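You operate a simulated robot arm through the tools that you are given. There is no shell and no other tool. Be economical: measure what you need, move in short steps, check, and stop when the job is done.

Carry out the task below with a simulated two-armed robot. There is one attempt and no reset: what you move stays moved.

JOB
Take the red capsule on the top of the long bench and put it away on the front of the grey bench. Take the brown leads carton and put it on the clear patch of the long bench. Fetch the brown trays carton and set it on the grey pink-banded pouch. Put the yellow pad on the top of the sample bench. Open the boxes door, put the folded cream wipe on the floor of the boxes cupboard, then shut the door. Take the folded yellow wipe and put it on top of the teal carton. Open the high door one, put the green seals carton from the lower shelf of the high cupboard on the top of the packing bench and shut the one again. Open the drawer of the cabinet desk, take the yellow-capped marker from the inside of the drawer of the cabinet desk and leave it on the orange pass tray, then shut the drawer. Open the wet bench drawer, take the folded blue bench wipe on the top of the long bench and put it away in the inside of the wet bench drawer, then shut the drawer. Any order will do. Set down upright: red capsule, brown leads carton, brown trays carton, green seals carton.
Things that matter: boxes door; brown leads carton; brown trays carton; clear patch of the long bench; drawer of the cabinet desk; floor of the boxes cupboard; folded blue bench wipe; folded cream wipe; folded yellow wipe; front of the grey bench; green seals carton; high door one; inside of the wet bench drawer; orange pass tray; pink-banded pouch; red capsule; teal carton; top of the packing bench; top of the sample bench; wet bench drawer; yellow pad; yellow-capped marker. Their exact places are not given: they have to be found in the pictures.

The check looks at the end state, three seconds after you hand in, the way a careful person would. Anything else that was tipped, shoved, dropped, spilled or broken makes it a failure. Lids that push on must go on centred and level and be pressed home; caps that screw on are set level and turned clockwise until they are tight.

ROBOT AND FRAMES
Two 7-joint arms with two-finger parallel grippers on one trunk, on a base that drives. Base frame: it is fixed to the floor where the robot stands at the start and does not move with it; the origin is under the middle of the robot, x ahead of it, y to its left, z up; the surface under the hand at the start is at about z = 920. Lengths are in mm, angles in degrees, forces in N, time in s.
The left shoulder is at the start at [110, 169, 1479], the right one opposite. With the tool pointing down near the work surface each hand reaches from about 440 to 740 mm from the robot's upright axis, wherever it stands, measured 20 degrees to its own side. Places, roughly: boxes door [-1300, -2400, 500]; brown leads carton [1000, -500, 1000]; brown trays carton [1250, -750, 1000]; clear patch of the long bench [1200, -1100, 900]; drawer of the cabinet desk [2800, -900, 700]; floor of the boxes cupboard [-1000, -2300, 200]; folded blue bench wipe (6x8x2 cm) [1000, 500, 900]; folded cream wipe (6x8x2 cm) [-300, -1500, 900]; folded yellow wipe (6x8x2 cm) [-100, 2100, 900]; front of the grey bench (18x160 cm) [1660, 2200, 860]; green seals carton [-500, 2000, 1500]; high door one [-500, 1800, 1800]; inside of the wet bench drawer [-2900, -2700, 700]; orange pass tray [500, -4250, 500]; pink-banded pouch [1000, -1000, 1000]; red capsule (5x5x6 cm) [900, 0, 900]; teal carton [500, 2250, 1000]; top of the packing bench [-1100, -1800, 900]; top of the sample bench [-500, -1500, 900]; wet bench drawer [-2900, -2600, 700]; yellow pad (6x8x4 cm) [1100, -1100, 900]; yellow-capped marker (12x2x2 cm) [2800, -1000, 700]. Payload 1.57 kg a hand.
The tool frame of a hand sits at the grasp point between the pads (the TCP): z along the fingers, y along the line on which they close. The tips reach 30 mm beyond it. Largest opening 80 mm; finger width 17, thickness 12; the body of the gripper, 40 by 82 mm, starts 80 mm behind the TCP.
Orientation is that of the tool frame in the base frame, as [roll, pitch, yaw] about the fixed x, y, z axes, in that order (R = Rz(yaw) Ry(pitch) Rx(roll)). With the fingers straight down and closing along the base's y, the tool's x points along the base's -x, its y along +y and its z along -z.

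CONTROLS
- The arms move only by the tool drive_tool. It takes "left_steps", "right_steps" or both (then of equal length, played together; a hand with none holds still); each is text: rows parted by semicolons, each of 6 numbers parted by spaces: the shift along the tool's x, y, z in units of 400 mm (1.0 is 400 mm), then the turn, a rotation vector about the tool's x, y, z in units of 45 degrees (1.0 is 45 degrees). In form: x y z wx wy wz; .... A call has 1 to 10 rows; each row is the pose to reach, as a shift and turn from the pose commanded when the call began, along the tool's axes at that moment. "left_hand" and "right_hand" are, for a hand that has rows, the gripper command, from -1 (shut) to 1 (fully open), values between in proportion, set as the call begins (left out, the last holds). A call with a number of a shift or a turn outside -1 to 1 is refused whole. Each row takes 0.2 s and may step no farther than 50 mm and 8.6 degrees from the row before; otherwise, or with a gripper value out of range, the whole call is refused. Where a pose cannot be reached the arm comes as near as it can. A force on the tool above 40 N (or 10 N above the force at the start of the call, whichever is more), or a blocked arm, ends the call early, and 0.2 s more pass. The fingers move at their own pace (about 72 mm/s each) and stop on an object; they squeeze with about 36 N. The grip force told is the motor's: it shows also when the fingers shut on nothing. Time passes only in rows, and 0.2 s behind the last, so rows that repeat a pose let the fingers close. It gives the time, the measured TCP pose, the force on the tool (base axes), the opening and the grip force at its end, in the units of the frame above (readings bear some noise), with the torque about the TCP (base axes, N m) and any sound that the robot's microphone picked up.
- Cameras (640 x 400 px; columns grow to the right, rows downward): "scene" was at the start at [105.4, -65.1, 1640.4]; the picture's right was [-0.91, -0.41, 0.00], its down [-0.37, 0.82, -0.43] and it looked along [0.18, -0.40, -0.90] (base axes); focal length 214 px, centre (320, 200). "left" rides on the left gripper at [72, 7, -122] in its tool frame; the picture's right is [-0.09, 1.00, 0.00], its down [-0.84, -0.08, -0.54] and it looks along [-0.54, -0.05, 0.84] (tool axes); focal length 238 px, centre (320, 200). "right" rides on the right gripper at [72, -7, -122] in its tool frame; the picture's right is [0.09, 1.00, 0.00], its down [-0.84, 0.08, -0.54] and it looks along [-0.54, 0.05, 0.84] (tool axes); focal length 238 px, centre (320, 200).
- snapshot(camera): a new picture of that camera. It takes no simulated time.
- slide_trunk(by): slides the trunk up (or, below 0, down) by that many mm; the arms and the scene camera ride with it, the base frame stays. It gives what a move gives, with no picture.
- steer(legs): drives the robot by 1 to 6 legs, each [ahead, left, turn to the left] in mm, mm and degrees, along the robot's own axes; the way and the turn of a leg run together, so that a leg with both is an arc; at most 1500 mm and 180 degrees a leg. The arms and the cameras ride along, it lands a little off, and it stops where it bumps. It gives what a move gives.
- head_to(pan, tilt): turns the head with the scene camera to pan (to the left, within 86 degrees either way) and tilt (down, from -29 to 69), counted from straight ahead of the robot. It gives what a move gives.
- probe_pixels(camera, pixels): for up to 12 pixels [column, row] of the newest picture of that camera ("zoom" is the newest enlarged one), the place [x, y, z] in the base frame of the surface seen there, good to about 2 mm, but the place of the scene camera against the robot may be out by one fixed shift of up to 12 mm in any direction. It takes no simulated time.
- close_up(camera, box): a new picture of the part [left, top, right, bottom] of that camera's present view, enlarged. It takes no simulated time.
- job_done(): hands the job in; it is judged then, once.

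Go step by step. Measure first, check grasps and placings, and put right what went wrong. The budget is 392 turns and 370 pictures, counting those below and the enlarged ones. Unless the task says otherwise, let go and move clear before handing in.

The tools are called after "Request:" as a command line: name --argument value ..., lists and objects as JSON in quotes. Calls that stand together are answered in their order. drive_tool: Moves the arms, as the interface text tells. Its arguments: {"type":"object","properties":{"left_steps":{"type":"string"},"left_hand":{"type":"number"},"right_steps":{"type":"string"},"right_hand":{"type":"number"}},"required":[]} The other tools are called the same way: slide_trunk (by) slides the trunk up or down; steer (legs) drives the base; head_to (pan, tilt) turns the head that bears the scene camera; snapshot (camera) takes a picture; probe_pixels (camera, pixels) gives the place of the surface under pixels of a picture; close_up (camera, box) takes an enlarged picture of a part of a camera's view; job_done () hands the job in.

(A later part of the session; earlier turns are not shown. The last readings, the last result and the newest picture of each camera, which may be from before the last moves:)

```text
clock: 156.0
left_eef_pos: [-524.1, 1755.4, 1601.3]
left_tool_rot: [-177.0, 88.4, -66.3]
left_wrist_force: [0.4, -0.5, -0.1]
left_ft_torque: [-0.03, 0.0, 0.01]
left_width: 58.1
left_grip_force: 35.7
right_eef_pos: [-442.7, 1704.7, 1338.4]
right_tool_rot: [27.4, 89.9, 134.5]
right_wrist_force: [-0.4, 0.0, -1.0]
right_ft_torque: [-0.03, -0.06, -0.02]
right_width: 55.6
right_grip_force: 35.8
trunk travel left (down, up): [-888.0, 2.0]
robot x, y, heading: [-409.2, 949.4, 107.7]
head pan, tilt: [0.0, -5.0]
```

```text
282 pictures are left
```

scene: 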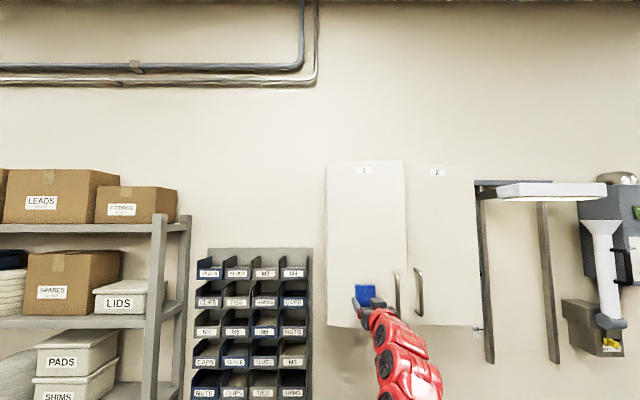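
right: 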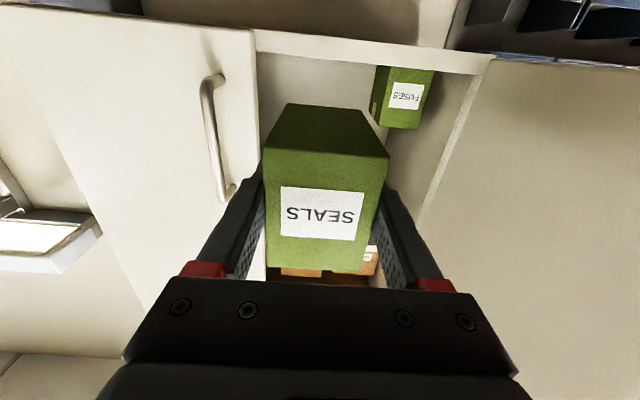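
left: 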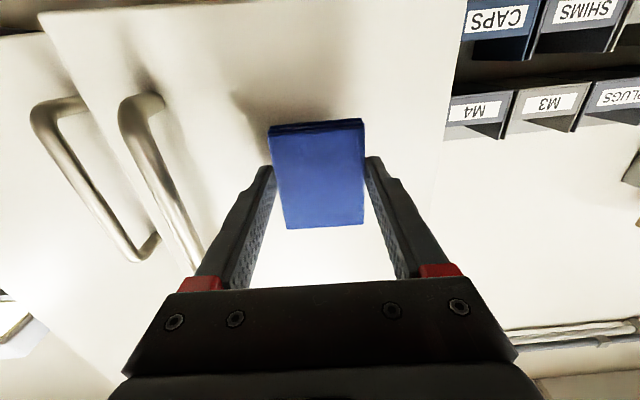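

Almost shut; I push straight forward.

Request:
drive_tool --left_steps "0 0 0.04 0 0 0; 0 0 0.07 0 0 0; 0 0 0.095 0 0 0; 0 0 0.112 0 0 0; 0 0 0.12 0 0 0"

Request:
snapshot --camera "scene"

```text
clock: 157.2
left_eef_pos: [-538.6, 1795.6, 1603.0]
left_tool_rot: [-175.2, 88.5, -64.6]
left_wrist_force: [2.2, -18.5, -7.1]
left_ft_torque: [0.44, 0.23, -0.41]
left_width: 58.1
left_grip_force: 36.5
right_eef_pos: [-441.6, 1699.2, 1339.1]
right_tool_rot: [1.8, 89.7, 108.9]
right_wrist_force: [0.2, -0.2, -1.0]
right_ft_torque: [-0.03, -0.01, 0.0]
right_width: 55.7
right_grip_force: 36.1
trunk travel left (down, up): [-888.0, 2.0]
robot x, y, heading: [-407.3, 947.8, 107.8]
head pan, tilt: [0.0, -5.0]
```

```text
281 pictures are left
```

scene: 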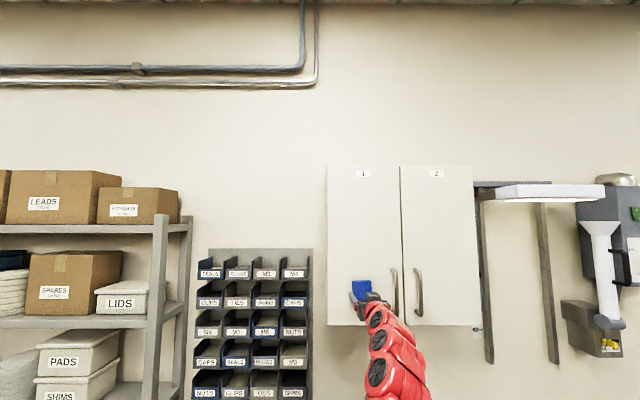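

The door is pressed shut (18 N). I withdraw the left hand and check.

Request:
drive_tool --left_steps "0 0 -0.05 0 0 0; 0 0.03 -0.15 0 0 0; 0 0.1 -0.25 0 0 0; 0 0.2 -0.3 0 0 0; 0.05 0.3 -0.32 0 0 0; 0.15 0.35 -0.32 0 0 0; 0.25 0.4 -0.32 0 0 0"

Request:
close_up --camera "scene" --box '[310, 150, 490, 340]'

Request:
probe_pixels --camera "zoom" --pixels '[[260, 150], [300, 150], [180, 150], [360, 150]]'

```text
clock: 158.8
left_eef_pos: [-647.9, 1621.7, 1506.7]
left_tool_rot: [-174.1, 88.5, -63.4]
left_wrist_force: [-0.5, -1.0, 0.3]
left_ft_torque: [0.01, -0.02, -0.02]
left_width: 58.1
left_grip_force: 36.2
right_eef_pos: [-443.9, 1702.8, 1339.2]
right_tool_rot: [-0.3, 89.8, 106.6]
right_wrist_force: [0.3, 0.5, -0.5]
right_ft_torque: [-0.03, 0.0, 0.0]
right_width: 55.5
right_grip_force: 35.3
trunk travel left (down, up): [-888.0, 2.0]
robot x, y, heading: [-408.0, 950.3, 108.0]
head pan, tilt: [0.0, -5.0]
```

```text
2.11 times, centred on (400, 245) of scene
```

zoom: 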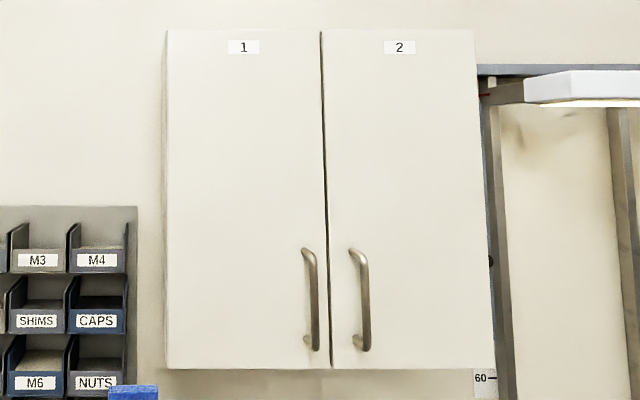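

```text
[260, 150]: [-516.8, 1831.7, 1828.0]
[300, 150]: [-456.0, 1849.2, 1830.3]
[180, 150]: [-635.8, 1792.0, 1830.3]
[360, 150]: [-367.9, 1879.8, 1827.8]
```

Door 1 is shut. Now with the seals carton (right) and blue wipe (left) I back off and turn round toward the benches behind.

Request:
steer --legs '[[-450, 0, 0], [0, 0, 80], [0, 0, 82]]'

Request:
head_to --pan 0 --tilt 20

Request:
snapshot --camera "scene"

Request:
head_to --pan 50 --tilt 20

Request:
snapshot --camera "scene"

Request:
head_to --pan -50 --tilt 20

Request:
snapshot --camera "scene"

```text
clock: 168.4
left_eef_pos: [-251.6, -191.2, 1506.2]
left_tool_rot: [-176.7, 88.4, 95.9]
left_wrist_force: [-0.2, -0.2, 0.1]
left_ft_torque: [0.02, 0.02, 0.02]
left_width: 58.2
left_grip_force: 35.7
right_eef_pos: [-468.8, -206.2, 1338.2]
right_tool_rot: [21.5, 89.9, -69.5]
right_wrist_force: [-0.3, 0.2, -1.2]
right_ft_torque: [0.04, -0.01, 0.01]
right_width: 55.3
right_grip_force: 36.0
trunk travel left (down, up): [-888.0, 2.0]
robot x, y, heading: [-267.7, 525.2, -90.1]
head pan, tilt: [0.0, -5.0]
```

```text
clock: 169.3
left_eef_pos: [-252.1, -191.1, 1506.2]
left_tool_rot: [-176.5, 88.4, 96.3]
left_wrist_force: [-0.3, -0.3, 0.5]
left_ft_torque: [0.02, 0.02, 0.0]
left_width: 58.0
left_grip_force: 35.5
right_eef_pos: [-468.5, -205.0, 1339.0]
right_tool_rot: [25.3, 89.9, -65.9]
right_wrist_force: [0.2, -0.1, -1.6]
right_ft_torque: [0.03, -0.01, -0.01]
right_width: 55.5
right_grip_force: 36.2
trunk travel left (down, up): [-888.0, 2.0]
robot x, y, heading: [-268.9, 522.4, -90.5]
head pan, tilt: [0.0, 20.0]
```

```text
279 pictures are left
```

scene: 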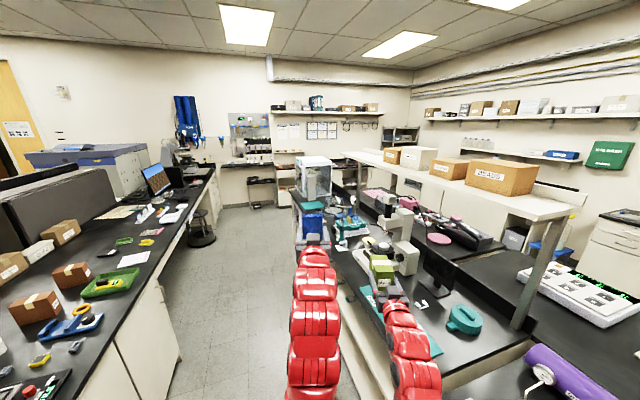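

```text
clock: 170.5
left_eef_pos: [-251.3, -190.0, 1506.6]
left_tool_rot: [-176.3, 88.4, 96.3]
left_wrist_force: [0.1, -0.1, 0.0]
left_ft_torque: [0.0, 0.03, 0.05]
left_width: 58.2
left_grip_force: 36.3
right_eef_pos: [-468.7, -205.7, 1338.2]
right_tool_rot: [23.6, 89.9, -67.5]
right_wrist_force: [-0.4, 0.1, -1.6]
right_ft_torque: [0.04, -0.01, 0.01]
right_width: 55.5
right_grip_force: 36.2
trunk travel left (down, up): [-888.0, 2.0]
robot x, y, heading: [-268.2, 523.1, -90.0]
head pan, tilt: [50.0, 20.0]
```

```text
278 pictures are left
```

scene: 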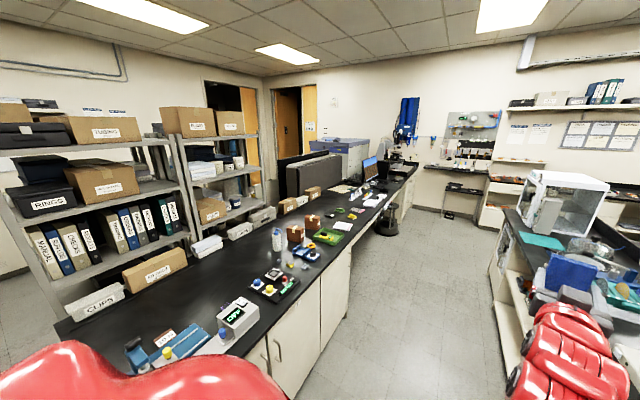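

```text
clock: 172.2
left_eef_pos: [-251.8, -190.1, 1507.2]
left_tool_rot: [-176.5, 88.4, 96.1]
left_wrist_force: [0.5, -0.2, -0.6]
left_ft_torque: [0.02, -0.01, -0.04]
left_width: 57.9
left_grip_force: 35.6
right_eef_pos: [-468.6, -206.6, 1339.0]
right_tool_rot: [22.2, 89.9, -68.9]
right_wrist_force: [0.1, -0.3, -0.7]
right_ft_torque: [0.04, -0.01, -0.03]
right_width: 55.8
right_grip_force: 35.9
trunk travel left (down, up): [-888.0, 2.0]
robot x, y, heading: [-267.1, 520.9, -90.2]
head pan, tilt: [-50.0, 20.0]
```

```text
277 pictures are left
```

scene: 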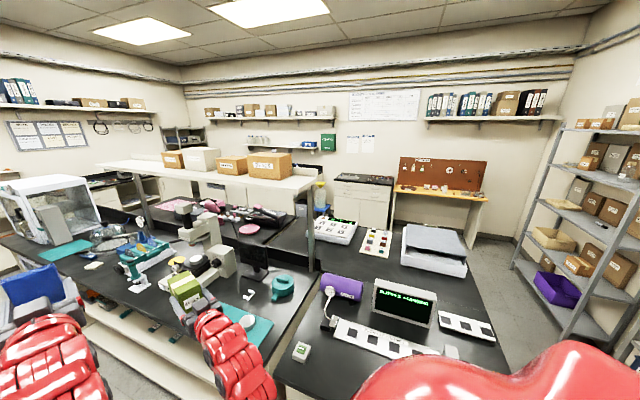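

Request:
probe_pixels --camera "scene" --pixels '[[310, 345], [420, 270], [480, 300], [330, 265], [120, 290], [270, 230], [370, 220], [250, 180], [440, 195], [370, 300], [545, 300], [310, 180]]'

Request:
head_to --pan 0 --tilt 20

Request:
snapshot --camera "scene"

Request:
probe_pixels --camera "scene" --pixels '[[290, 200], [340, 300], [450, 280], [500, 340], [220, 170], [350, 240], [320, 205], [530, 320], [470, 250], [380, 205], [445, 170], [170, 350]]'

```text
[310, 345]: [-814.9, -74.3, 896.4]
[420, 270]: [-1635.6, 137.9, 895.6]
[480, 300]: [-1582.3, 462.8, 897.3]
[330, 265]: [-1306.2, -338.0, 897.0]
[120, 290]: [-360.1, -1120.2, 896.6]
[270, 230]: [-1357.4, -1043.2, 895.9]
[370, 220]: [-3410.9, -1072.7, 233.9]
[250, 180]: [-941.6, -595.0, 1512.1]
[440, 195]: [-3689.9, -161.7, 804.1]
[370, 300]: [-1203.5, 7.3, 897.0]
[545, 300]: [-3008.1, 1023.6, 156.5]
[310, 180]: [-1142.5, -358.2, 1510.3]
```

```text
clock: 173.4
left_eef_pos: [-251.0, -191.3, 1506.3]
left_tool_rot: [-176.5, 88.3, 96.2]
left_wrist_force: [0.0, 0.3, 0.0]
left_ft_torque: [0.01, -0.02, -0.03]
left_width: 58.1
left_grip_force: 35.9
right_eef_pos: [-468.9, -205.4, 1337.9]
right_tool_rot: [24.9, 89.9, -66.1]
right_wrist_force: [0.7, 0.0, -1.3]
right_ft_torque: [0.02, -0.03, -0.02]
right_width: 55.3
right_grip_force: 35.7
trunk travel left (down, up): [-888.0, 2.0]
robot x, y, heading: [-273.1, 520.7, -90.3]
head pan, tilt: [0.0, 20.0]
```

```text
276 pictures are left
```

scene: 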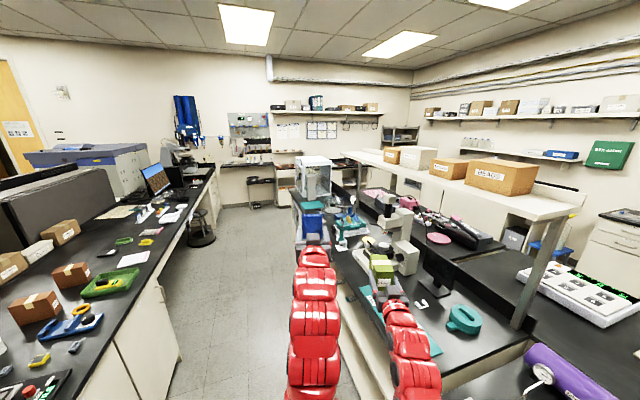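

```text
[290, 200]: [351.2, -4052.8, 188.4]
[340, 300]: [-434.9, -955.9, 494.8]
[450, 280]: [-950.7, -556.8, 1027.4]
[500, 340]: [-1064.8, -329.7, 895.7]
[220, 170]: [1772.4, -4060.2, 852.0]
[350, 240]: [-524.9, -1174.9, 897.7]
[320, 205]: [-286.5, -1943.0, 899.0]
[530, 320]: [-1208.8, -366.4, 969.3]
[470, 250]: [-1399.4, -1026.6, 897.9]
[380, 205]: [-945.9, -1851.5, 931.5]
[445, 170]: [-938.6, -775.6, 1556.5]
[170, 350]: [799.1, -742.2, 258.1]
```

Request:
head_to --pan -60 --tilt 35

Request:
snapshot --camera "scene"

```text
clock: 174.7
left_eef_pos: [-252.0, -191.7, 1505.3]
left_tool_rot: [-176.4, 88.4, 96.1]
left_wrist_force: [-0.2, -0.3, -0.9]
left_ft_torque: [0.0, 0.0, -0.03]
left_width: 58.1
left_grip_force: 36.3
right_eef_pos: [-469.8, -205.9, 1338.4]
right_tool_rot: [25.9, 89.9, -65.1]
right_wrist_force: [0.1, -0.7, -1.0]
right_ft_torque: [0.01, 0.01, -0.01]
right_width: 55.7
right_grip_force: 36.1
trunk travel left (down, up): [-888.0, 2.0]
robot x, y, heading: [-268.5, 523.0, -90.3]
head pan, tilt: [-60.0, 35.0]
```

```text
275 pictures are left
```

scene: 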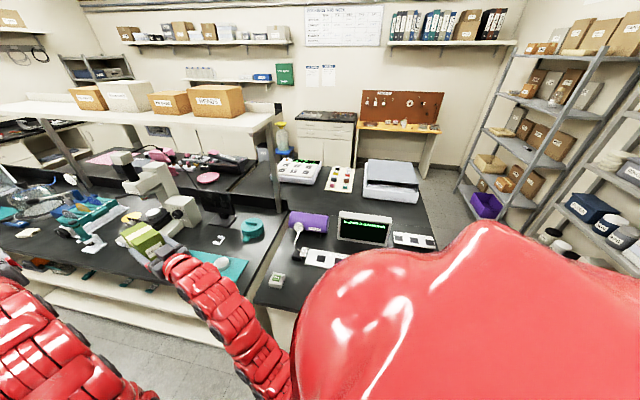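

Request:
probe_pixels --camera "scene" --pixels '[[424, 210], [436, 245], [256, 300], [418, 180], [470, 215], [450, 200], [330, 160], [275, 320], [265, 315], [290, 250]]'

```text
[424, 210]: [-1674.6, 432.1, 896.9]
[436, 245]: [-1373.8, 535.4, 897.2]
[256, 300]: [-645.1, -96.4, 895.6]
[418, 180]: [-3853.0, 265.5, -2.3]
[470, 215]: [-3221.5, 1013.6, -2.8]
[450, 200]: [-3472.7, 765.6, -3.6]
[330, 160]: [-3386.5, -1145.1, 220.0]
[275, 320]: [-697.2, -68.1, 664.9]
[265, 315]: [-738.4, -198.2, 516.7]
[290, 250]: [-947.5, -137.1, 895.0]
```

The island's north edge runs through (-1374,535)–(-1675,432). To reach its west side I turn to the west and look at the way.

Request:
steer --legs '[[0, 0, -72]]'

Request:
head_to --pan 0 --tilt 25

Request:
snapshot --camera "scene"

Request:
probe_pixels --camera "scene" --pixels '[[400, 300], [450, 250], [330, 250], [340, 200], [420, 200], [500, 300], [560, 330], [300, 230], [380, 230], [250, 300]]'

```text
clock: 178.2
left_eef_pos: [-938.3, 277.3, 1506.7]
left_tool_rot: [-176.2, 88.4, 25.2]
left_wrist_force: [0.1, 0.7, -0.5]
left_ft_torque: [0.03, 0.0, 0.0]
left_width: 58.1
left_grip_force: 35.2
right_eef_pos: [-1021.6, 477.9, 1339.6]
right_tool_rot: [19.5, 89.9, -142.9]
right_wrist_force: [-0.1, 0.5, -1.1]
right_ft_torque: [0.02, -0.02, 0.0]
right_width: 55.7
right_grip_force: 35.8
trunk travel left (down, up): [-888.0, 2.0]
robot x, y, heading: [-268.9, 525.6, -161.4]
head pan, tilt: [-60.0, 35.0]
```

```text
clock: 179.5
left_eef_pos: [-939.5, 277.0, 1505.7]
left_tool_rot: [-176.6, 88.4, 24.7]
left_wrist_force: [-0.3, 0.7, -0.2]
left_ft_torque: [0.02, -0.01, -0.01]
left_width: 58.2
left_grip_force: 36.0
right_eef_pos: [-1021.2, 478.9, 1338.4]
right_tool_rot: [28.3, 90.0, -134.1]
right_wrist_force: [0.6, 0.2, -1.9]
right_ft_torque: [0.02, -0.01, 0.0]
right_width: 55.4
right_grip_force: 36.0
trunk travel left (down, up): [-888.0, 2.0]
robot x, y, heading: [-267.2, 522.9, -161.6]
head pan, tilt: [0.0, 25.0]
```

```text
274 pictures are left
```

scene: 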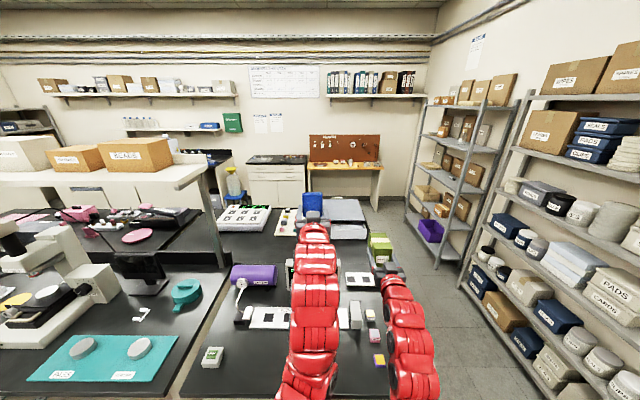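

```text
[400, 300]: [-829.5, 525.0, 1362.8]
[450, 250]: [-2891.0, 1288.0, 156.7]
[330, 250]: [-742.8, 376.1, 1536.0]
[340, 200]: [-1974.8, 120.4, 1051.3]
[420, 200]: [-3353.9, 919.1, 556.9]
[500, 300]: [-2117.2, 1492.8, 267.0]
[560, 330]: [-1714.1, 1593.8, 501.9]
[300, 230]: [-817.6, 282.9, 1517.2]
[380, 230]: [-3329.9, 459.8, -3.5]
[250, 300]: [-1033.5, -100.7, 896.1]
```

The corridor north of the island is clear. I go right, then ahead to the west side, then part-way down it.

Request:
steer --legs '[[0, -800, 0], [1212, 0, 0], [1212, 0, 0], [0, 1200, 0]]'

Request:
head_to --pan 70 --tilt 25

Request:
snapshot --camera "scene"

Request:
head_to --pan 10 --tilt 25

Request:
snapshot --camera "scene"

```text
clock: 200.9
left_eef_pos: [-3158.6, -840.5, 1506.3]
left_tool_rot: [-176.8, 88.4, 23.2]
left_wrist_force: [0.6, -0.5, -0.8]
left_ft_torque: [0.01, 0.01, 0.0]
left_width: 58.1
left_grip_force: 36.1
right_eef_pos: [-3238.9, -636.8, 1338.4]
right_tool_rot: [34.8, 89.8, -128.7]
right_wrist_force: [-0.5, -0.4, -2.4]
right_ft_torque: [-0.01, -0.01, 0.03]
right_width: 55.4
right_grip_force: 36.1
trunk travel left (down, up): [-888.0, 2.0]
robot x, y, heading: [-2484.3, -605.1, -162.7]
head pan, tilt: [0.0, 25.0]
```

```text
clock: 202.3
left_eef_pos: [-3159.1, -840.0, 1506.2]
left_tool_rot: [-176.1, 88.4, 24.1]
left_wrist_force: [-0.5, -0.6, -0.3]
left_ft_torque: [0.02, -0.02, -0.03]
left_width: 58.0
left_grip_force: 35.9
right_eef_pos: [-3238.5, -638.2, 1337.9]
right_tool_rot: [36.1, 89.8, -127.4]
right_wrist_force: [-0.2, -0.2, -1.3]
right_ft_torque: [-0.01, -0.04, -0.01]
right_width: 55.8
right_grip_force: 36.0
trunk travel left (down, up): [-888.0, 2.0]
robot x, y, heading: [-2479.3, -609.2, -162.4]
head pan, tilt: [70.0, 25.0]
```

```text
273 pictures are left
```

scene: 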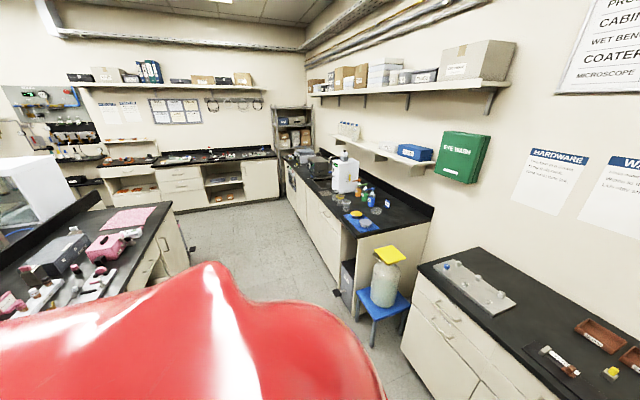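

```text
clock: 203.6
left_eef_pos: [-3159.0, -839.7, 1505.2]
left_tool_rot: [-176.2, 88.4, 24.0]
left_wrist_force: [-0.8, -0.2, -1.1]
left_ft_torque: [0.01, -0.01, 0.02]
left_width: 58.3
left_grip_force: 35.8
right_eef_pos: [-3239.1, -636.5, 1338.2]
right_tool_rot: [34.7, 89.9, -128.8]
right_wrist_force: [0.0, 0.9, -1.3]
right_ft_torque: [0.0, -0.02, 0.01]
right_width: 55.3
right_grip_force: 36.2
trunk travel left (down, up): [-888.0, 2.0]
robot x, y, heading: [-2481.8, -609.0, -162.6]
head pan, tilt: [10.0, 25.0]
```

```text
272 pictures are left
```

scene: 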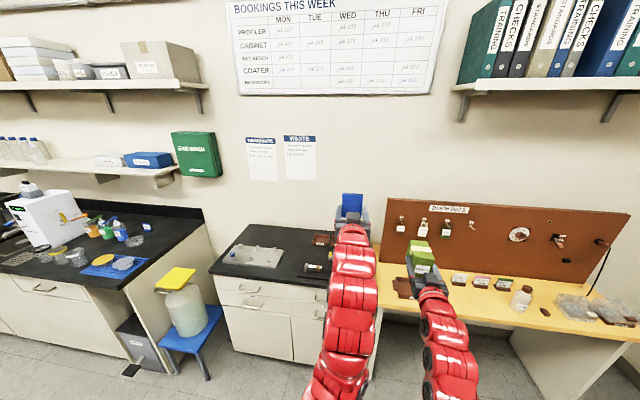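

Request:
head_to --pan 80 --tilt 25

Request:
close_up --camera "scene" --box '[0, 60, 320, 260]'

Request:
close_up --camera "scene" --box '[320, 110, 640, 310]'

Request:
snapshot --camera "scene"

```text
clock: 205.0
left_eef_pos: [-3158.5, -840.0, 1506.9]
left_tool_rot: [-176.1, 88.4, 24.1]
left_wrist_force: [0.4, 0.5, 0.1]
left_ft_torque: [-0.01, -0.02, 0.0]
left_width: 58.4
left_grip_force: 35.5
right_eef_pos: [-3239.0, -638.5, 1338.8]
right_tool_rot: [35.2, 89.9, -128.3]
right_wrist_force: [0.6, 0.6, -1.3]
right_ft_torque: [0.0, -0.02, -0.02]
right_width: 55.5
right_grip_force: 35.7
trunk travel left (down, up): [-888.0, 2.0]
robot x, y, heading: [-2483.1, -607.4, -162.6]
head pan, tilt: [80.0, 25.0]
```

```text
2.00 times, centred on (160, 160) of scene
```

zoom: 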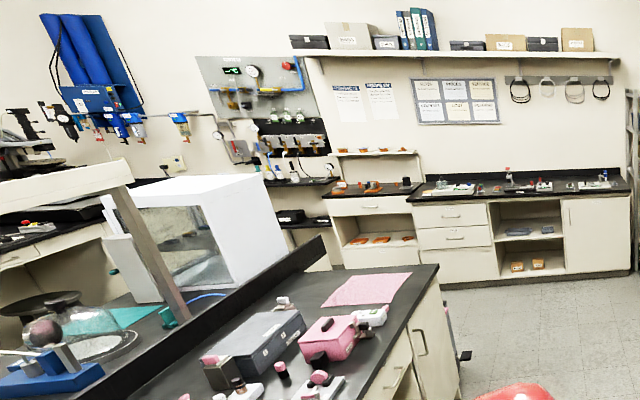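

```text
2.00 times, centred on (480, 210) of scene
```

zoom: 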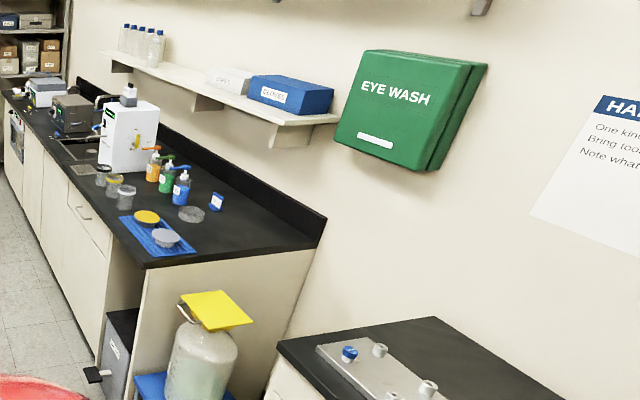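

```text
269 pictures are left
```

scene: 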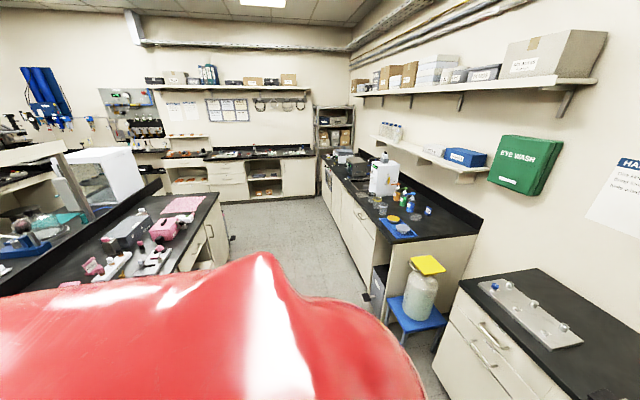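

Request:
probe_pixels --camera "scene" --pixels '[[360, 228], [352, 215], [400, 240], [345, 190], [183, 225], [218, 195], [210, 232], [205, 215], [183, 204], [222, 240], [150, 270], [390, 300]]'

Request:
close_up --camera "scene" --box '[310, 150, 450, 270]'

Request:
close_up --camera "scene" --box '[90, 180, 250, 280]'

```text
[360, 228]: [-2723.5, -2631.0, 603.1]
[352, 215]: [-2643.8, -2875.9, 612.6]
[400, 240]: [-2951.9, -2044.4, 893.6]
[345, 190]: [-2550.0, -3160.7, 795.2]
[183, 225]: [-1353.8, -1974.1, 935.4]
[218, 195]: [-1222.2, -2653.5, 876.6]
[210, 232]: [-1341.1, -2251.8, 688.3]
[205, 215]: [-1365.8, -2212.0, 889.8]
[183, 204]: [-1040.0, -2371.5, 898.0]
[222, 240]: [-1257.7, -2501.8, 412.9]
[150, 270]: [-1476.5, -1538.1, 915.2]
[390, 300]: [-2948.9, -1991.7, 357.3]
```

```text
3.33 times, centred on (380, 210) of scene
```

zoom: 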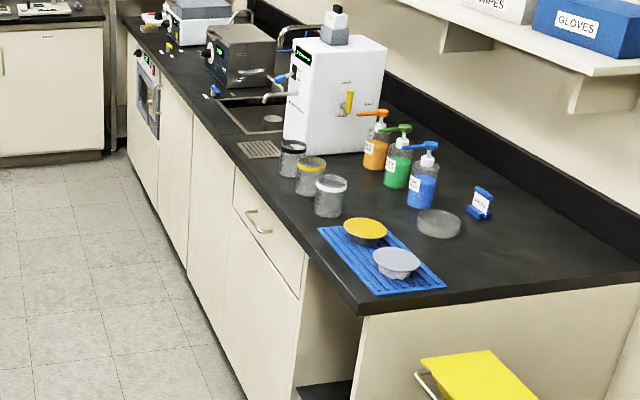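

```text
4.00 times, centred on (170, 230) of scene
```

zoom: 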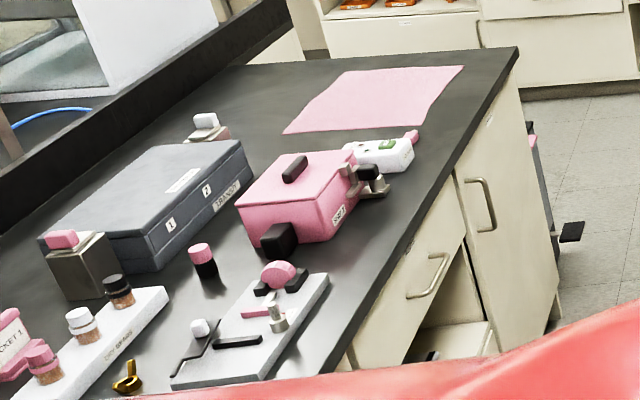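

The packing bench is the island's south-west part; the boxes door is likely the one at its end. I turn to face the island and strafe right along it.

Request:
steer --legs '[[0, 0, 90], [0, 0, 90], [0, -1400, 0], [0, -450, 0]]'

Request:
head_to --pan -20 --tilt 40

Request:
snapshot --camera "scene"

```text
clock: 222.1
left_eef_pos: [-1236.4, -2153.5, 1506.9]
left_tool_rot: [-174.9, 88.4, -153.3]
left_wrist_force: [0.0, 0.2, -0.2]
left_ft_torque: [-0.03, 0.02, -0.02]
left_width: 57.9
left_grip_force: 36.1
right_eef_pos: [-1151.8, -2355.3, 1338.5]
right_tool_rot: [15.4, 89.9, 33.2]
right_wrist_force: [1.4, -0.2, -1.2]
right_ft_torque: [-0.06, 0.03, 0.02]
right_width: 55.6
right_grip_force: 35.9
trunk travel left (down, up): [-888.0, 2.0]
robot x, y, heading: [-1907.7, -2399.0, 18.6]
head pan, tilt: [80.0, 25.0]
```

```text
clock: 223.9
left_eef_pos: [-1236.2, -2154.2, 1505.1]
left_tool_rot: [-176.1, 88.5, -154.8]
left_wrist_force: [0.8, -0.5, -0.5]
left_ft_torque: [0.02, 0.01, -0.03]
left_width: 58.3
left_grip_force: 35.8
right_eef_pos: [-1151.7, -2355.7, 1337.8]
right_tool_rot: [47.4, 89.9, 65.2]
right_wrist_force: [0.2, -1.0, -2.1]
right_ft_torque: [0.0, 0.06, -0.01]
right_width: 55.5
right_grip_force: 36.3
trunk travel left (down, up): [-888.0, 2.0]
robot x, y, heading: [-1903.4, -2397.4, 18.4]
head pan, tilt: [-20.0, 40.0]
```

```text
266 pictures are left
```

scene: 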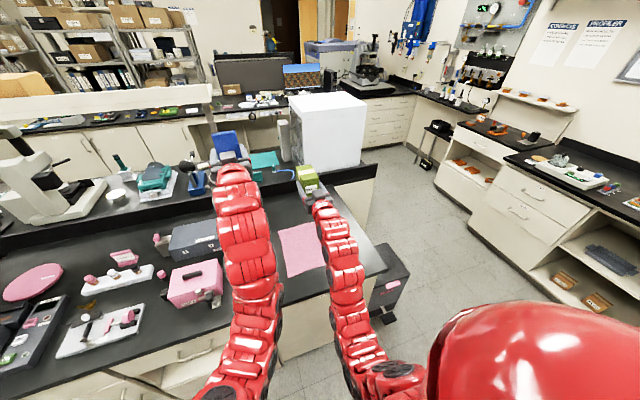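

Request:
probe_pixels --camera "scene" --pixels '[[279, 231], [313, 224], [325, 262], [288, 276], [384, 268], [350, 215], [285, 290], [280, 310], [345, 170], [300, 295], [295, 345]]'

Request:
close_up --camera "scene" --box '[220, 200, 420, 330]'

```text
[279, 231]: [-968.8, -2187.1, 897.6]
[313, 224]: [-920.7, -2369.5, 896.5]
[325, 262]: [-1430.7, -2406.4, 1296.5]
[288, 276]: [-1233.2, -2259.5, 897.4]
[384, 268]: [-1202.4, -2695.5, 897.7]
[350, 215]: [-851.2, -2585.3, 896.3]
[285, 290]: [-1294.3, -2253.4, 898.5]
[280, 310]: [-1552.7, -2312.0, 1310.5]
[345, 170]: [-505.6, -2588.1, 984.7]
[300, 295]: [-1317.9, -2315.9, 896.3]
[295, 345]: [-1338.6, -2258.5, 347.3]
```

```text
3.08 times, centred on (320, 265) of scene
```

zoom: 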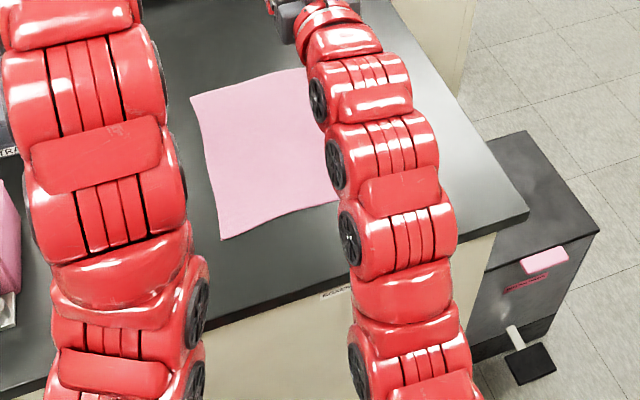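

The clear area is south of the pink mat, t≈2080 (about (-1190,-2560)). I shift there, lower the trunk, then set the carton down near the front edge.

Request:
steer --legs '[[-90, -190, -0.4]]'

Request:
slide_trunk --by -310

Request:
snapshot --camera "scene"

Request:
snapshot --camera "right"

```text
clock: 225.5
left_eef_pos: [-1257.3, -2367.0, 1506.2]
left_tool_rot: [-174.0, 88.4, -152.8]
left_wrist_force: [0.7, -0.2, -0.9]
left_ft_torque: [0.0, -0.02, -0.02]
left_width: 58.0
left_grip_force: 35.8
right_eef_pos: [-1174.5, -2568.8, 1337.8]
right_tool_rot: [14.1, 90.0, 31.7]
right_wrist_force: [-0.5, 0.7, -2.5]
right_ft_torque: [-0.04, 0.0, -0.03]
right_width: 55.7
right_grip_force: 36.0
trunk travel left (down, up): [-888.0, 2.0]
robot x, y, heading: [-1930.3, -2610.7, 18.3]
head pan, tilt: [-20.0, 40.0]
```

```text
clock: 228.6
left_eef_pos: [-1257.6, -2367.7, 1196.4]
left_tool_rot: [-175.9, 88.4, -154.9]
left_wrist_force: [0.0, -0.8, 0.2]
left_ft_torque: [0.02, 0.01, 0.02]
left_width: 58.0
left_grip_force: 36.5
right_eef_pos: [-1174.3, -2569.8, 1028.4]
right_tool_rot: [54.7, 89.8, 72.4]
right_wrist_force: [0.1, 0.0, -2.1]
right_ft_torque: [-0.02, 0.01, -0.02]
right_width: 55.7
right_grip_force: 36.0
trunk travel left (down, up): [-578.0, 312.0]
robot x, y, heading: [-1929.7, -2611.7, 18.6]
head pan, tilt: [-20.0, 40.0]
```

```text
264 pictures are left
```

scene: 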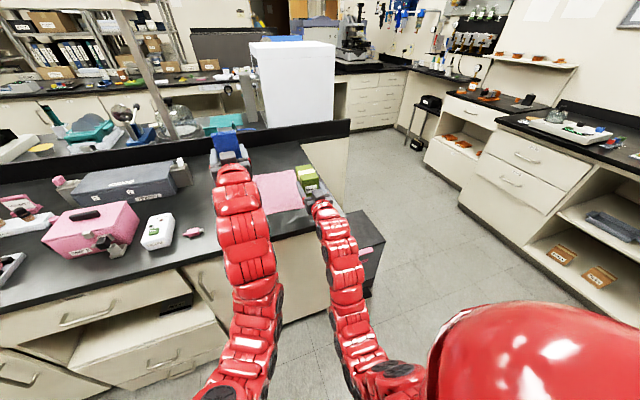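

```text
263 pictures are left
```

right: 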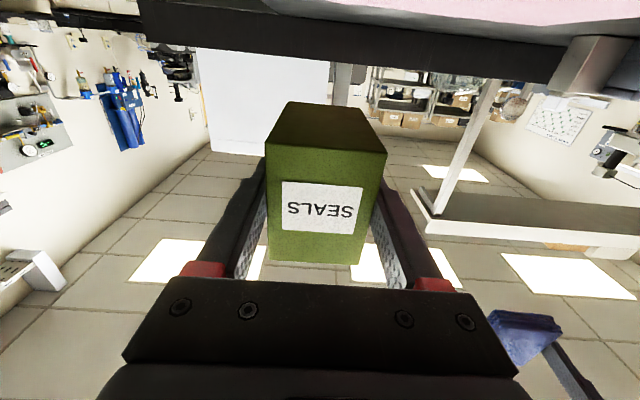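

Request:
drive_tool --right_steps "0.08 0 0 0 0 0; 0.15 0 0 0 0 0; 0.2 0 0 0 0 0; 0.22 0 0 0 0 0; 0.225 0 0 0 0 0"

Request:
snapshot --camera "right"

Request:
close_up --camera "scene" --box '[260, 140, 380, 240]'

```text
clock: 229.8
left_eef_pos: [-1258.9, -2368.2, 1195.5]
left_tool_rot: [-176.0, 88.5, -154.9]
left_wrist_force: [-0.4, -0.5, -0.2]
left_ft_torque: [0.02, 0.0, 0.0]
left_width: 58.1
left_grip_force: 35.8
right_eef_pos: [-1174.4, -2569.7, 937.6]
right_tool_rot: [64.4, 90.0, 81.9]
right_wrist_force: [0.4, 0.2, -1.9]
right_ft_torque: [0.02, 0.04, -0.01]
right_width: 55.7
right_grip_force: 36.1
trunk travel left (down, up): [-578.0, 312.0]
robot x, y, heading: [-1931.4, -2617.0, 18.3]
head pan, tilt: [-20.0, 40.0]
```

```text
262 pictures are left
```

right: 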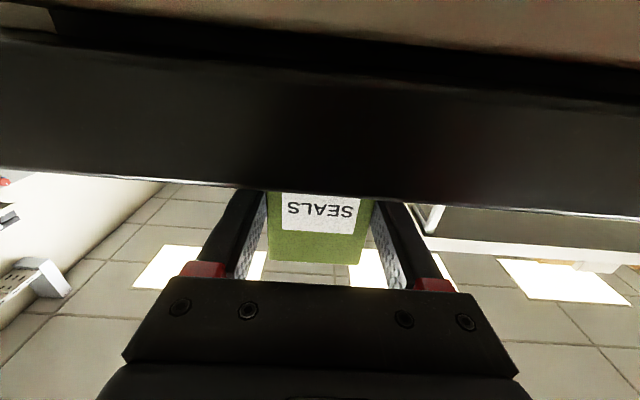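

```text
4.00 times, centred on (320, 190) of scene
```

zoom: 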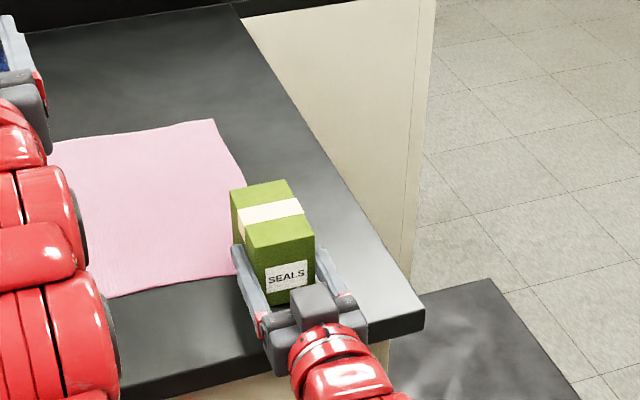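

It is near the mat, so I shift 25 mm to the right, then lower to contact.

Request:
drive_tool --right_steps "0 -0.03 0 0 0 0; 0 -0.0625 0 0 0 0; 0.006 -0.0625 0 0 0 0; 0.01 -0.0625 0 0 0 0; 0.01 -0.0625 0 0 0 0"

```text
clock: 231.0
left_eef_pos: [-1258.9, -2368.4, 1197.1]
left_tool_rot: [-175.3, 88.5, -154.2]
left_wrist_force: [-0.3, 1.0, -0.8]
left_ft_torque: [-0.02, -0.01, 0.03]
left_width: 58.3
left_grip_force: 35.8
right_eef_pos: [-1167.2, -2593.1, 935.3]
right_tool_rot: [13.3, 89.6, 30.9]
right_wrist_force: [-0.3, -2.1, 7.9]
right_ft_torque: [0.33, -0.38, -0.03]
right_width: 55.6
right_grip_force: 36.0
trunk travel left (down, up): [-578.0, 312.0]
robot x, y, heading: [-1933.8, -2613.0, 18.2]
head pan, tilt: [-20.0, 40.0]
```

Contact at 935 (8 N). I open and withdraw straight back.

Request:
drive_tool --right_steps "0 0 0 0 0 0; 0 0 0 0 0 0; 0 0 0 0 0 0; 0 0 0 0 0 0" --right_hand 0.8

Request:
drive_tool --right_steps "0 0 -0.05 0 0 0; 0 0 -0.12 0 0 0; 0 0 -0.2 0 0 0; -0.05 0 -0.3 0 0 0; -0.15 0 -0.35 0 0 0; -0.25 0 -0.35 0 0 0"

Request:
snapshot --camera "scene"

Request:
close_up --camera "scene" --box '[260, 140, 380, 240]'

```text
clock: 232.0
left_eef_pos: [-1257.6, -2368.7, 1196.6]
left_tool_rot: [-175.8, 88.5, -154.7]
left_wrist_force: [-0.2, 0.5, 0.2]
left_ft_torque: [0.01, 0.03, 0.02]
left_width: 58.0
left_grip_force: 36.1
right_eef_pos: [-1166.2, -2593.9, 934.9]
right_tool_rot: [47.8, 89.9, 65.4]
right_wrist_force: [-0.3, -0.2, -0.2]
right_ft_torque: [0.0, -0.01, -0.03]
right_width: 72.1
right_grip_force: 0.0
trunk travel left (down, up): [-578.0, 312.0]
robot x, y, heading: [-1928.9, -2615.9, 18.5]
head pan, tilt: [-20.0, 40.0]
```

```text
clock: 233.4
left_eef_pos: [-1256.8, -2368.1, 1196.4]
left_tool_rot: [-175.2, 88.5, -154.0]
left_wrist_force: [-0.1, 0.3, -1.2]
left_ft_torque: [0.03, -0.01, -0.01]
left_width: 58.4
left_grip_force: 35.9
right_eef_pos: [-1255.9, -2627.3, 1007.6]
right_tool_rot: [76.5, 89.9, 94.1]
right_wrist_force: [0.4, -0.3, 0.7]
right_ft_torque: [-0.02, -0.03, -0.02]
right_width: 71.9
right_grip_force: 0.0
right hand out of reach, approached as far as the arm can: row 5, 6
trunk travel left (down, up): [-578.0, 312.0]
robot x, y, heading: [-1930.4, -2613.7, 18.3]
head pan, tilt: [-20.0, 40.0]
```

```text
260 pictures are left
```

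scene: 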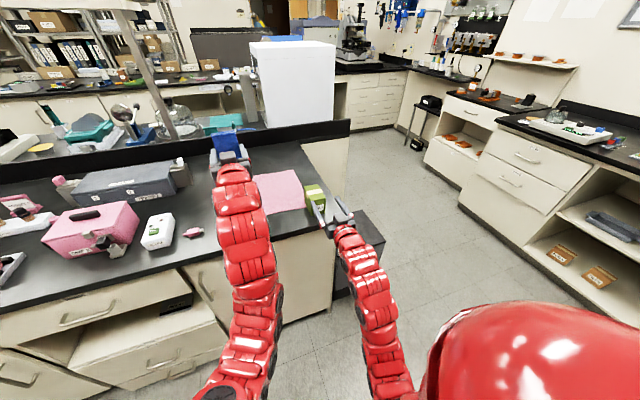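

```text
4.00 times, centred on (320, 190) of scene
```

zoom: 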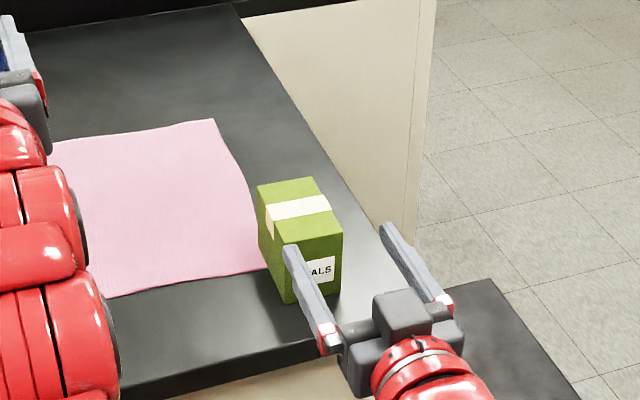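

The seals carton stands upright on the packing bench. Now I raise the trunk and turn round to the wet bench.

Request:
slide_trunk --by 300

Request:
steer --legs '[[0, 0, -90], [0, 0, -90]]'

Request:
head_to --pan 0 --tilt 45

Request:
snapshot --camera "scene"

```text
clock: 236.4
left_eef_pos: [-1257.1, -2367.1, 1497.1]
left_tool_rot: [-175.9, 88.5, -154.6]
left_wrist_force: [0.0, -0.1, -0.5]
left_ft_torque: [-0.03, 0.02, -0.01]
left_width: 58.2
left_grip_force: 36.3
right_eef_pos: [-1256.3, -2627.5, 1308.7]
right_tool_rot: [40.4, 89.9, 58.0]
right_wrist_force: [0.2, 0.0, -0.1]
right_ft_torque: [-0.01, 0.05, -0.02]
right_width: 72.3
right_grip_force: 0.0
trunk travel left (down, up): [-878.0, 12.0]
robot x, y, heading: [-1932.9, -2609.8, 18.2]
head pan, tilt: [-20.0, 40.0]
```

```text
clock: 244.5
left_eef_pos: [-2604.4, -2843.4, 1496.9]
left_tool_rot: [-175.7, 88.6, 24.6]
left_wrist_force: [-0.5, -0.2, -1.2]
left_ft_torque: [0.03, -0.01, -0.01]
left_width: 58.2
left_grip_force: 36.2
right_eef_pos: [-2599.2, -2584.7, 1309.3]
right_tool_rot: [41.4, 89.9, -122.2]
right_wrist_force: [-0.7, 0.1, 0.1]
right_ft_torque: [-0.04, -0.02, 0.03]
right_width: 72.1
right_grip_force: 0.1
trunk travel left (down, up): [-878.0, 12.0]
robot x, y, heading: [-1932.0, -2615.8, -162.7]
head pan, tilt: [-20.0, 40.0]
```

```text
clock: 245.3
left_eef_pos: [-2602.4, -2844.7, 1496.5]
left_tool_rot: [-175.6, 88.5, 24.6]
left_wrist_force: [0.3, -0.1, 0.2]
left_ft_torque: [0.01, 0.02, -0.01]
left_width: 58.4
left_grip_force: 35.8
right_eef_pos: [-2600.2, -2583.4, 1308.4]
right_tool_rot: [47.8, 89.8, -115.6]
right_wrist_force: [0.4, 0.5, -0.9]
right_ft_torque: [-0.03, -0.04, -0.01]
right_width: 72.2
right_grip_force: 0.0
trunk travel left (down, up): [-878.0, 12.0]
robot x, y, heading: [-1924.9, -2613.2, -162.6]
head pan, tilt: [0.0, 45.0]
```

```text
258 pictures are left
```

scene: 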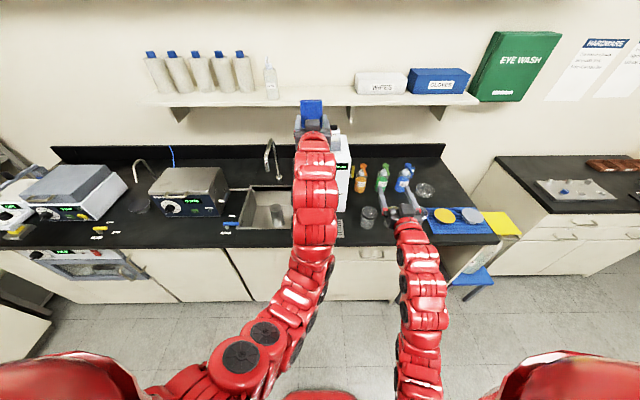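

Request:
close_up --camera "scene" --box '[320, 220, 460, 310]'

Request:
probe_pixels --camera "scene" --pixels '[[372, 256], [350, 258], [362, 262], [340, 270], [345, 245], [440, 237], [368, 246], [380, 240], [385, 262]]'

```text
4.44 times, centred on (390, 265) of scene
```

zoom: 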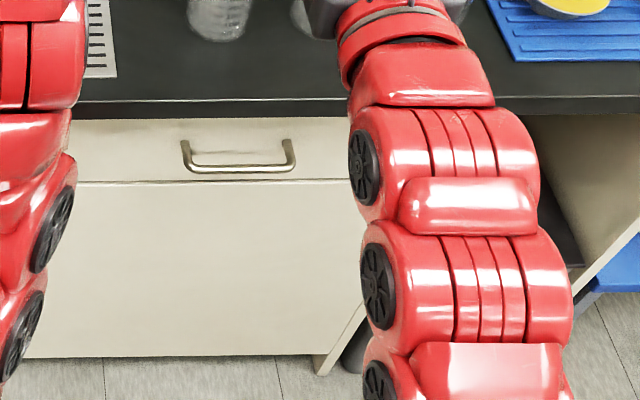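

```text
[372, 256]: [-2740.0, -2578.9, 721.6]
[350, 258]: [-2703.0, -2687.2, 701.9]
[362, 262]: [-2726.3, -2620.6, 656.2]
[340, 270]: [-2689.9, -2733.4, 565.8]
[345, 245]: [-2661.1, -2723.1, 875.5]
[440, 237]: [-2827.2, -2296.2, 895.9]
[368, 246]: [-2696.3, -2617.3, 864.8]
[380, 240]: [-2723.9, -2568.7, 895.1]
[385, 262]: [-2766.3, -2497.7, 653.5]
```

The drawer has a horizontal bar handle at z≈715. I measure it, back off a little, lower the trunk, and roll the right hand 90° to take the bar.

Request:
probe_pixels --camera "zoom" --pixels '[[190, 166], [238, 168], [285, 166], [100, 150], [340, 150], [100, 125], [100, 182], [238, 140]]'

Request:
steer --legs '[[-60, 0, 0]]'

Request:
drive_tool --right_steps "0 0 0 0 0 -0.17; 0 0 0 0 0 -0.34; 0 0 0 0 0 -0.5; 0 0 0 0 0 -0.67; 0 0 0 0 0 -0.84; 0 0 0 0 0 -1" --right_hand 0.2

Request:
drive_tool --right_steps "0 0 0 0 0 -0.17; 0 0 0 0 0 -0.34; 0 0 0 0 0 -0.5; 0 0 0 0 0 -0.67; 0 0 0 0 0 -0.84; 0 0 0 0 0 -1"

Request:
slide_trunk --by -460

Request:
snapshot --camera "right"

```text
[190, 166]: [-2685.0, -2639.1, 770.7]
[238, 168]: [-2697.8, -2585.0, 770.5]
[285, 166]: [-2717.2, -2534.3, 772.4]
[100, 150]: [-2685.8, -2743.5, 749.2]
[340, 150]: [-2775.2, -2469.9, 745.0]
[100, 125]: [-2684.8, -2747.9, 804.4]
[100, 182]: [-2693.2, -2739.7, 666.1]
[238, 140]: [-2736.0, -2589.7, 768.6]
```

```text
clock: 246.3
left_eef_pos: [-2553.4, -2828.7, 1494.1]
left_tool_rot: [-177.0, 88.3, 23.3]
left_wrist_force: [-1.0, 0.8, -0.1]
left_ft_torque: [0.0, 0.02, 0.01]
left_width: 58.2
left_grip_force: 36.2
right_eef_pos: [-2549.4, -2568.0, 1306.1]
right_tool_rot: [152.2, 89.8, -11.1]
right_wrist_force: [-0.6, 0.7, -1.2]
right_ft_torque: [0.02, 0.0, 0.04]
right_width: 72.0
right_grip_force: 0.1
trunk travel left (down, up): [-878.0, 12.0]
robot x, y, heading: [-1878.7, -2593.4, -162.7]
head pan, tilt: [0.0, 45.0]
```

```text
clock: 247.7
left_eef_pos: [-2547.6, -2827.5, 1496.6]
left_tool_rot: [-175.3, 88.5, 24.9]
left_wrist_force: [-0.7, -0.3, -0.1]
left_ft_torque: [0.01, -0.02, -0.01]
left_width: 57.9
left_grip_force: 35.7
right_eef_pos: [-2544.0, -2567.8, 1309.5]
right_tool_rot: [-89.9, 44.9, 106.6]
right_wrist_force: [0.0, 0.1, -0.1]
right_ft_torque: [-0.02, 0.02, -0.02]
right_width: 48.0
right_grip_force: 0.1
trunk travel left (down, up): [-878.0, 12.0]
robot x, y, heading: [-1874.0, -2594.7, -162.6]
head pan, tilt: [0.0, 45.0]
```

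```text
clock: 249.1
left_eef_pos: [-2549.6, -2827.6, 1496.4]
left_tool_rot: [-176.2, 88.4, 24.2]
left_wrist_force: [-1.2, -0.7, 0.5]
left_ft_torque: [-0.02, -0.04, -0.01]
left_width: 57.8
left_grip_force: 36.4
right_eef_pos: [-2544.5, -2568.4, 1309.9]
right_tool_rot: [-89.9, 0.1, 106.6]
right_wrist_force: [0.4, -0.8, 1.0]
right_ft_torque: [-0.01, 0.03, -0.02]
right_width: 47.9
right_grip_force: 0.0
trunk travel left (down, up): [-878.0, 12.0]
robot x, y, heading: [-1875.3, -2592.0, -162.5]
head pan, tilt: [0.0, 45.0]
```

```text
refused: -460 is not a number from -400 to 400
```

```text
256 pictures are left
```

right: 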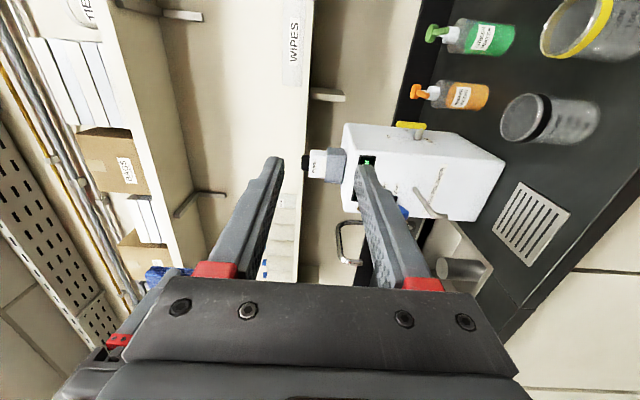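

Bar centre is about (-2699,-2586,770). I lower the trunk and check the hand camera.

Request:
slide_trunk --by -400

Request:
slide_trunk --by -140

Request:
snapshot --camera "right"

Request:
snapshot --camera "scene"

```text
clock: 252.9
left_eef_pos: [-2548.5, -2827.3, 1096.2]
left_tool_rot: [-175.7, 88.4, 24.5]
left_wrist_force: [-0.1, 0.6, 0.4]
left_ft_torque: [0.01, -0.01, -0.01]
left_width: 57.9
left_grip_force: 35.9
right_eef_pos: [-2545.3, -2568.2, 909.7]
right_tool_rot: [-89.9, 0.1, 106.6]
right_wrist_force: [-0.2, 0.1, -0.5]
right_ft_torque: [-0.01, -0.03, 0.01]
right_width: 48.1
right_grip_force: 0.1
trunk travel left (down, up): [-478.0, 412.0]
robot x, y, heading: [-1870.1, -2593.4, -162.8]
head pan, tilt: [0.0, 45.0]
```

```text
clock: 254.6
left_eef_pos: [-2548.8, -2827.2, 956.9]
left_tool_rot: [-175.7, 88.5, 24.5]
left_wrist_force: [0.0, 0.3, -0.5]
left_ft_torque: [0.01, -0.02, 0.01]
left_width: 58.0
left_grip_force: 35.9
right_eef_pos: [-2545.2, -2568.1, 769.9]
right_tool_rot: [-90.0, 0.2, 106.6]
right_wrist_force: [-0.4, 0.6, 1.0]
right_ft_torque: [-0.03, 0.0, 0.0]
right_width: 48.2
right_grip_force: 0.1
trunk travel left (down, up): [-338.0, 552.0]
robot x, y, heading: [-1875.2, -2595.6, -162.5]
head pan, tilt: [0.0, 45.0]
```

```text
255 pictures are left
```

right: 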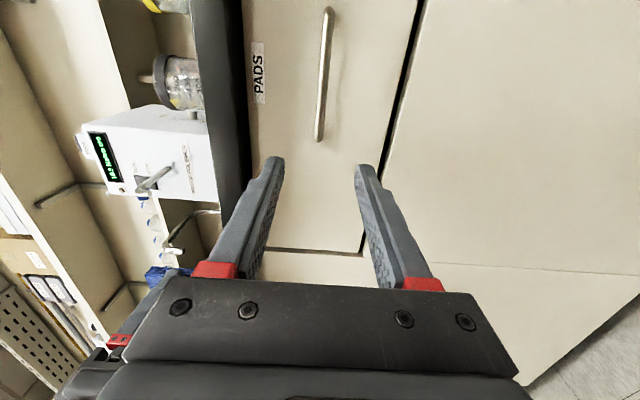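

```text
254 pictures are left
```

scene: 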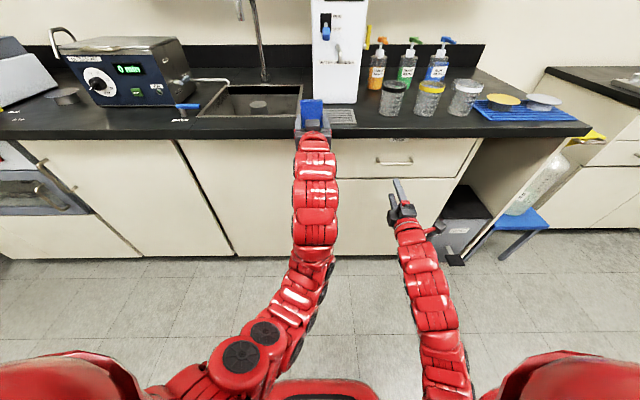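

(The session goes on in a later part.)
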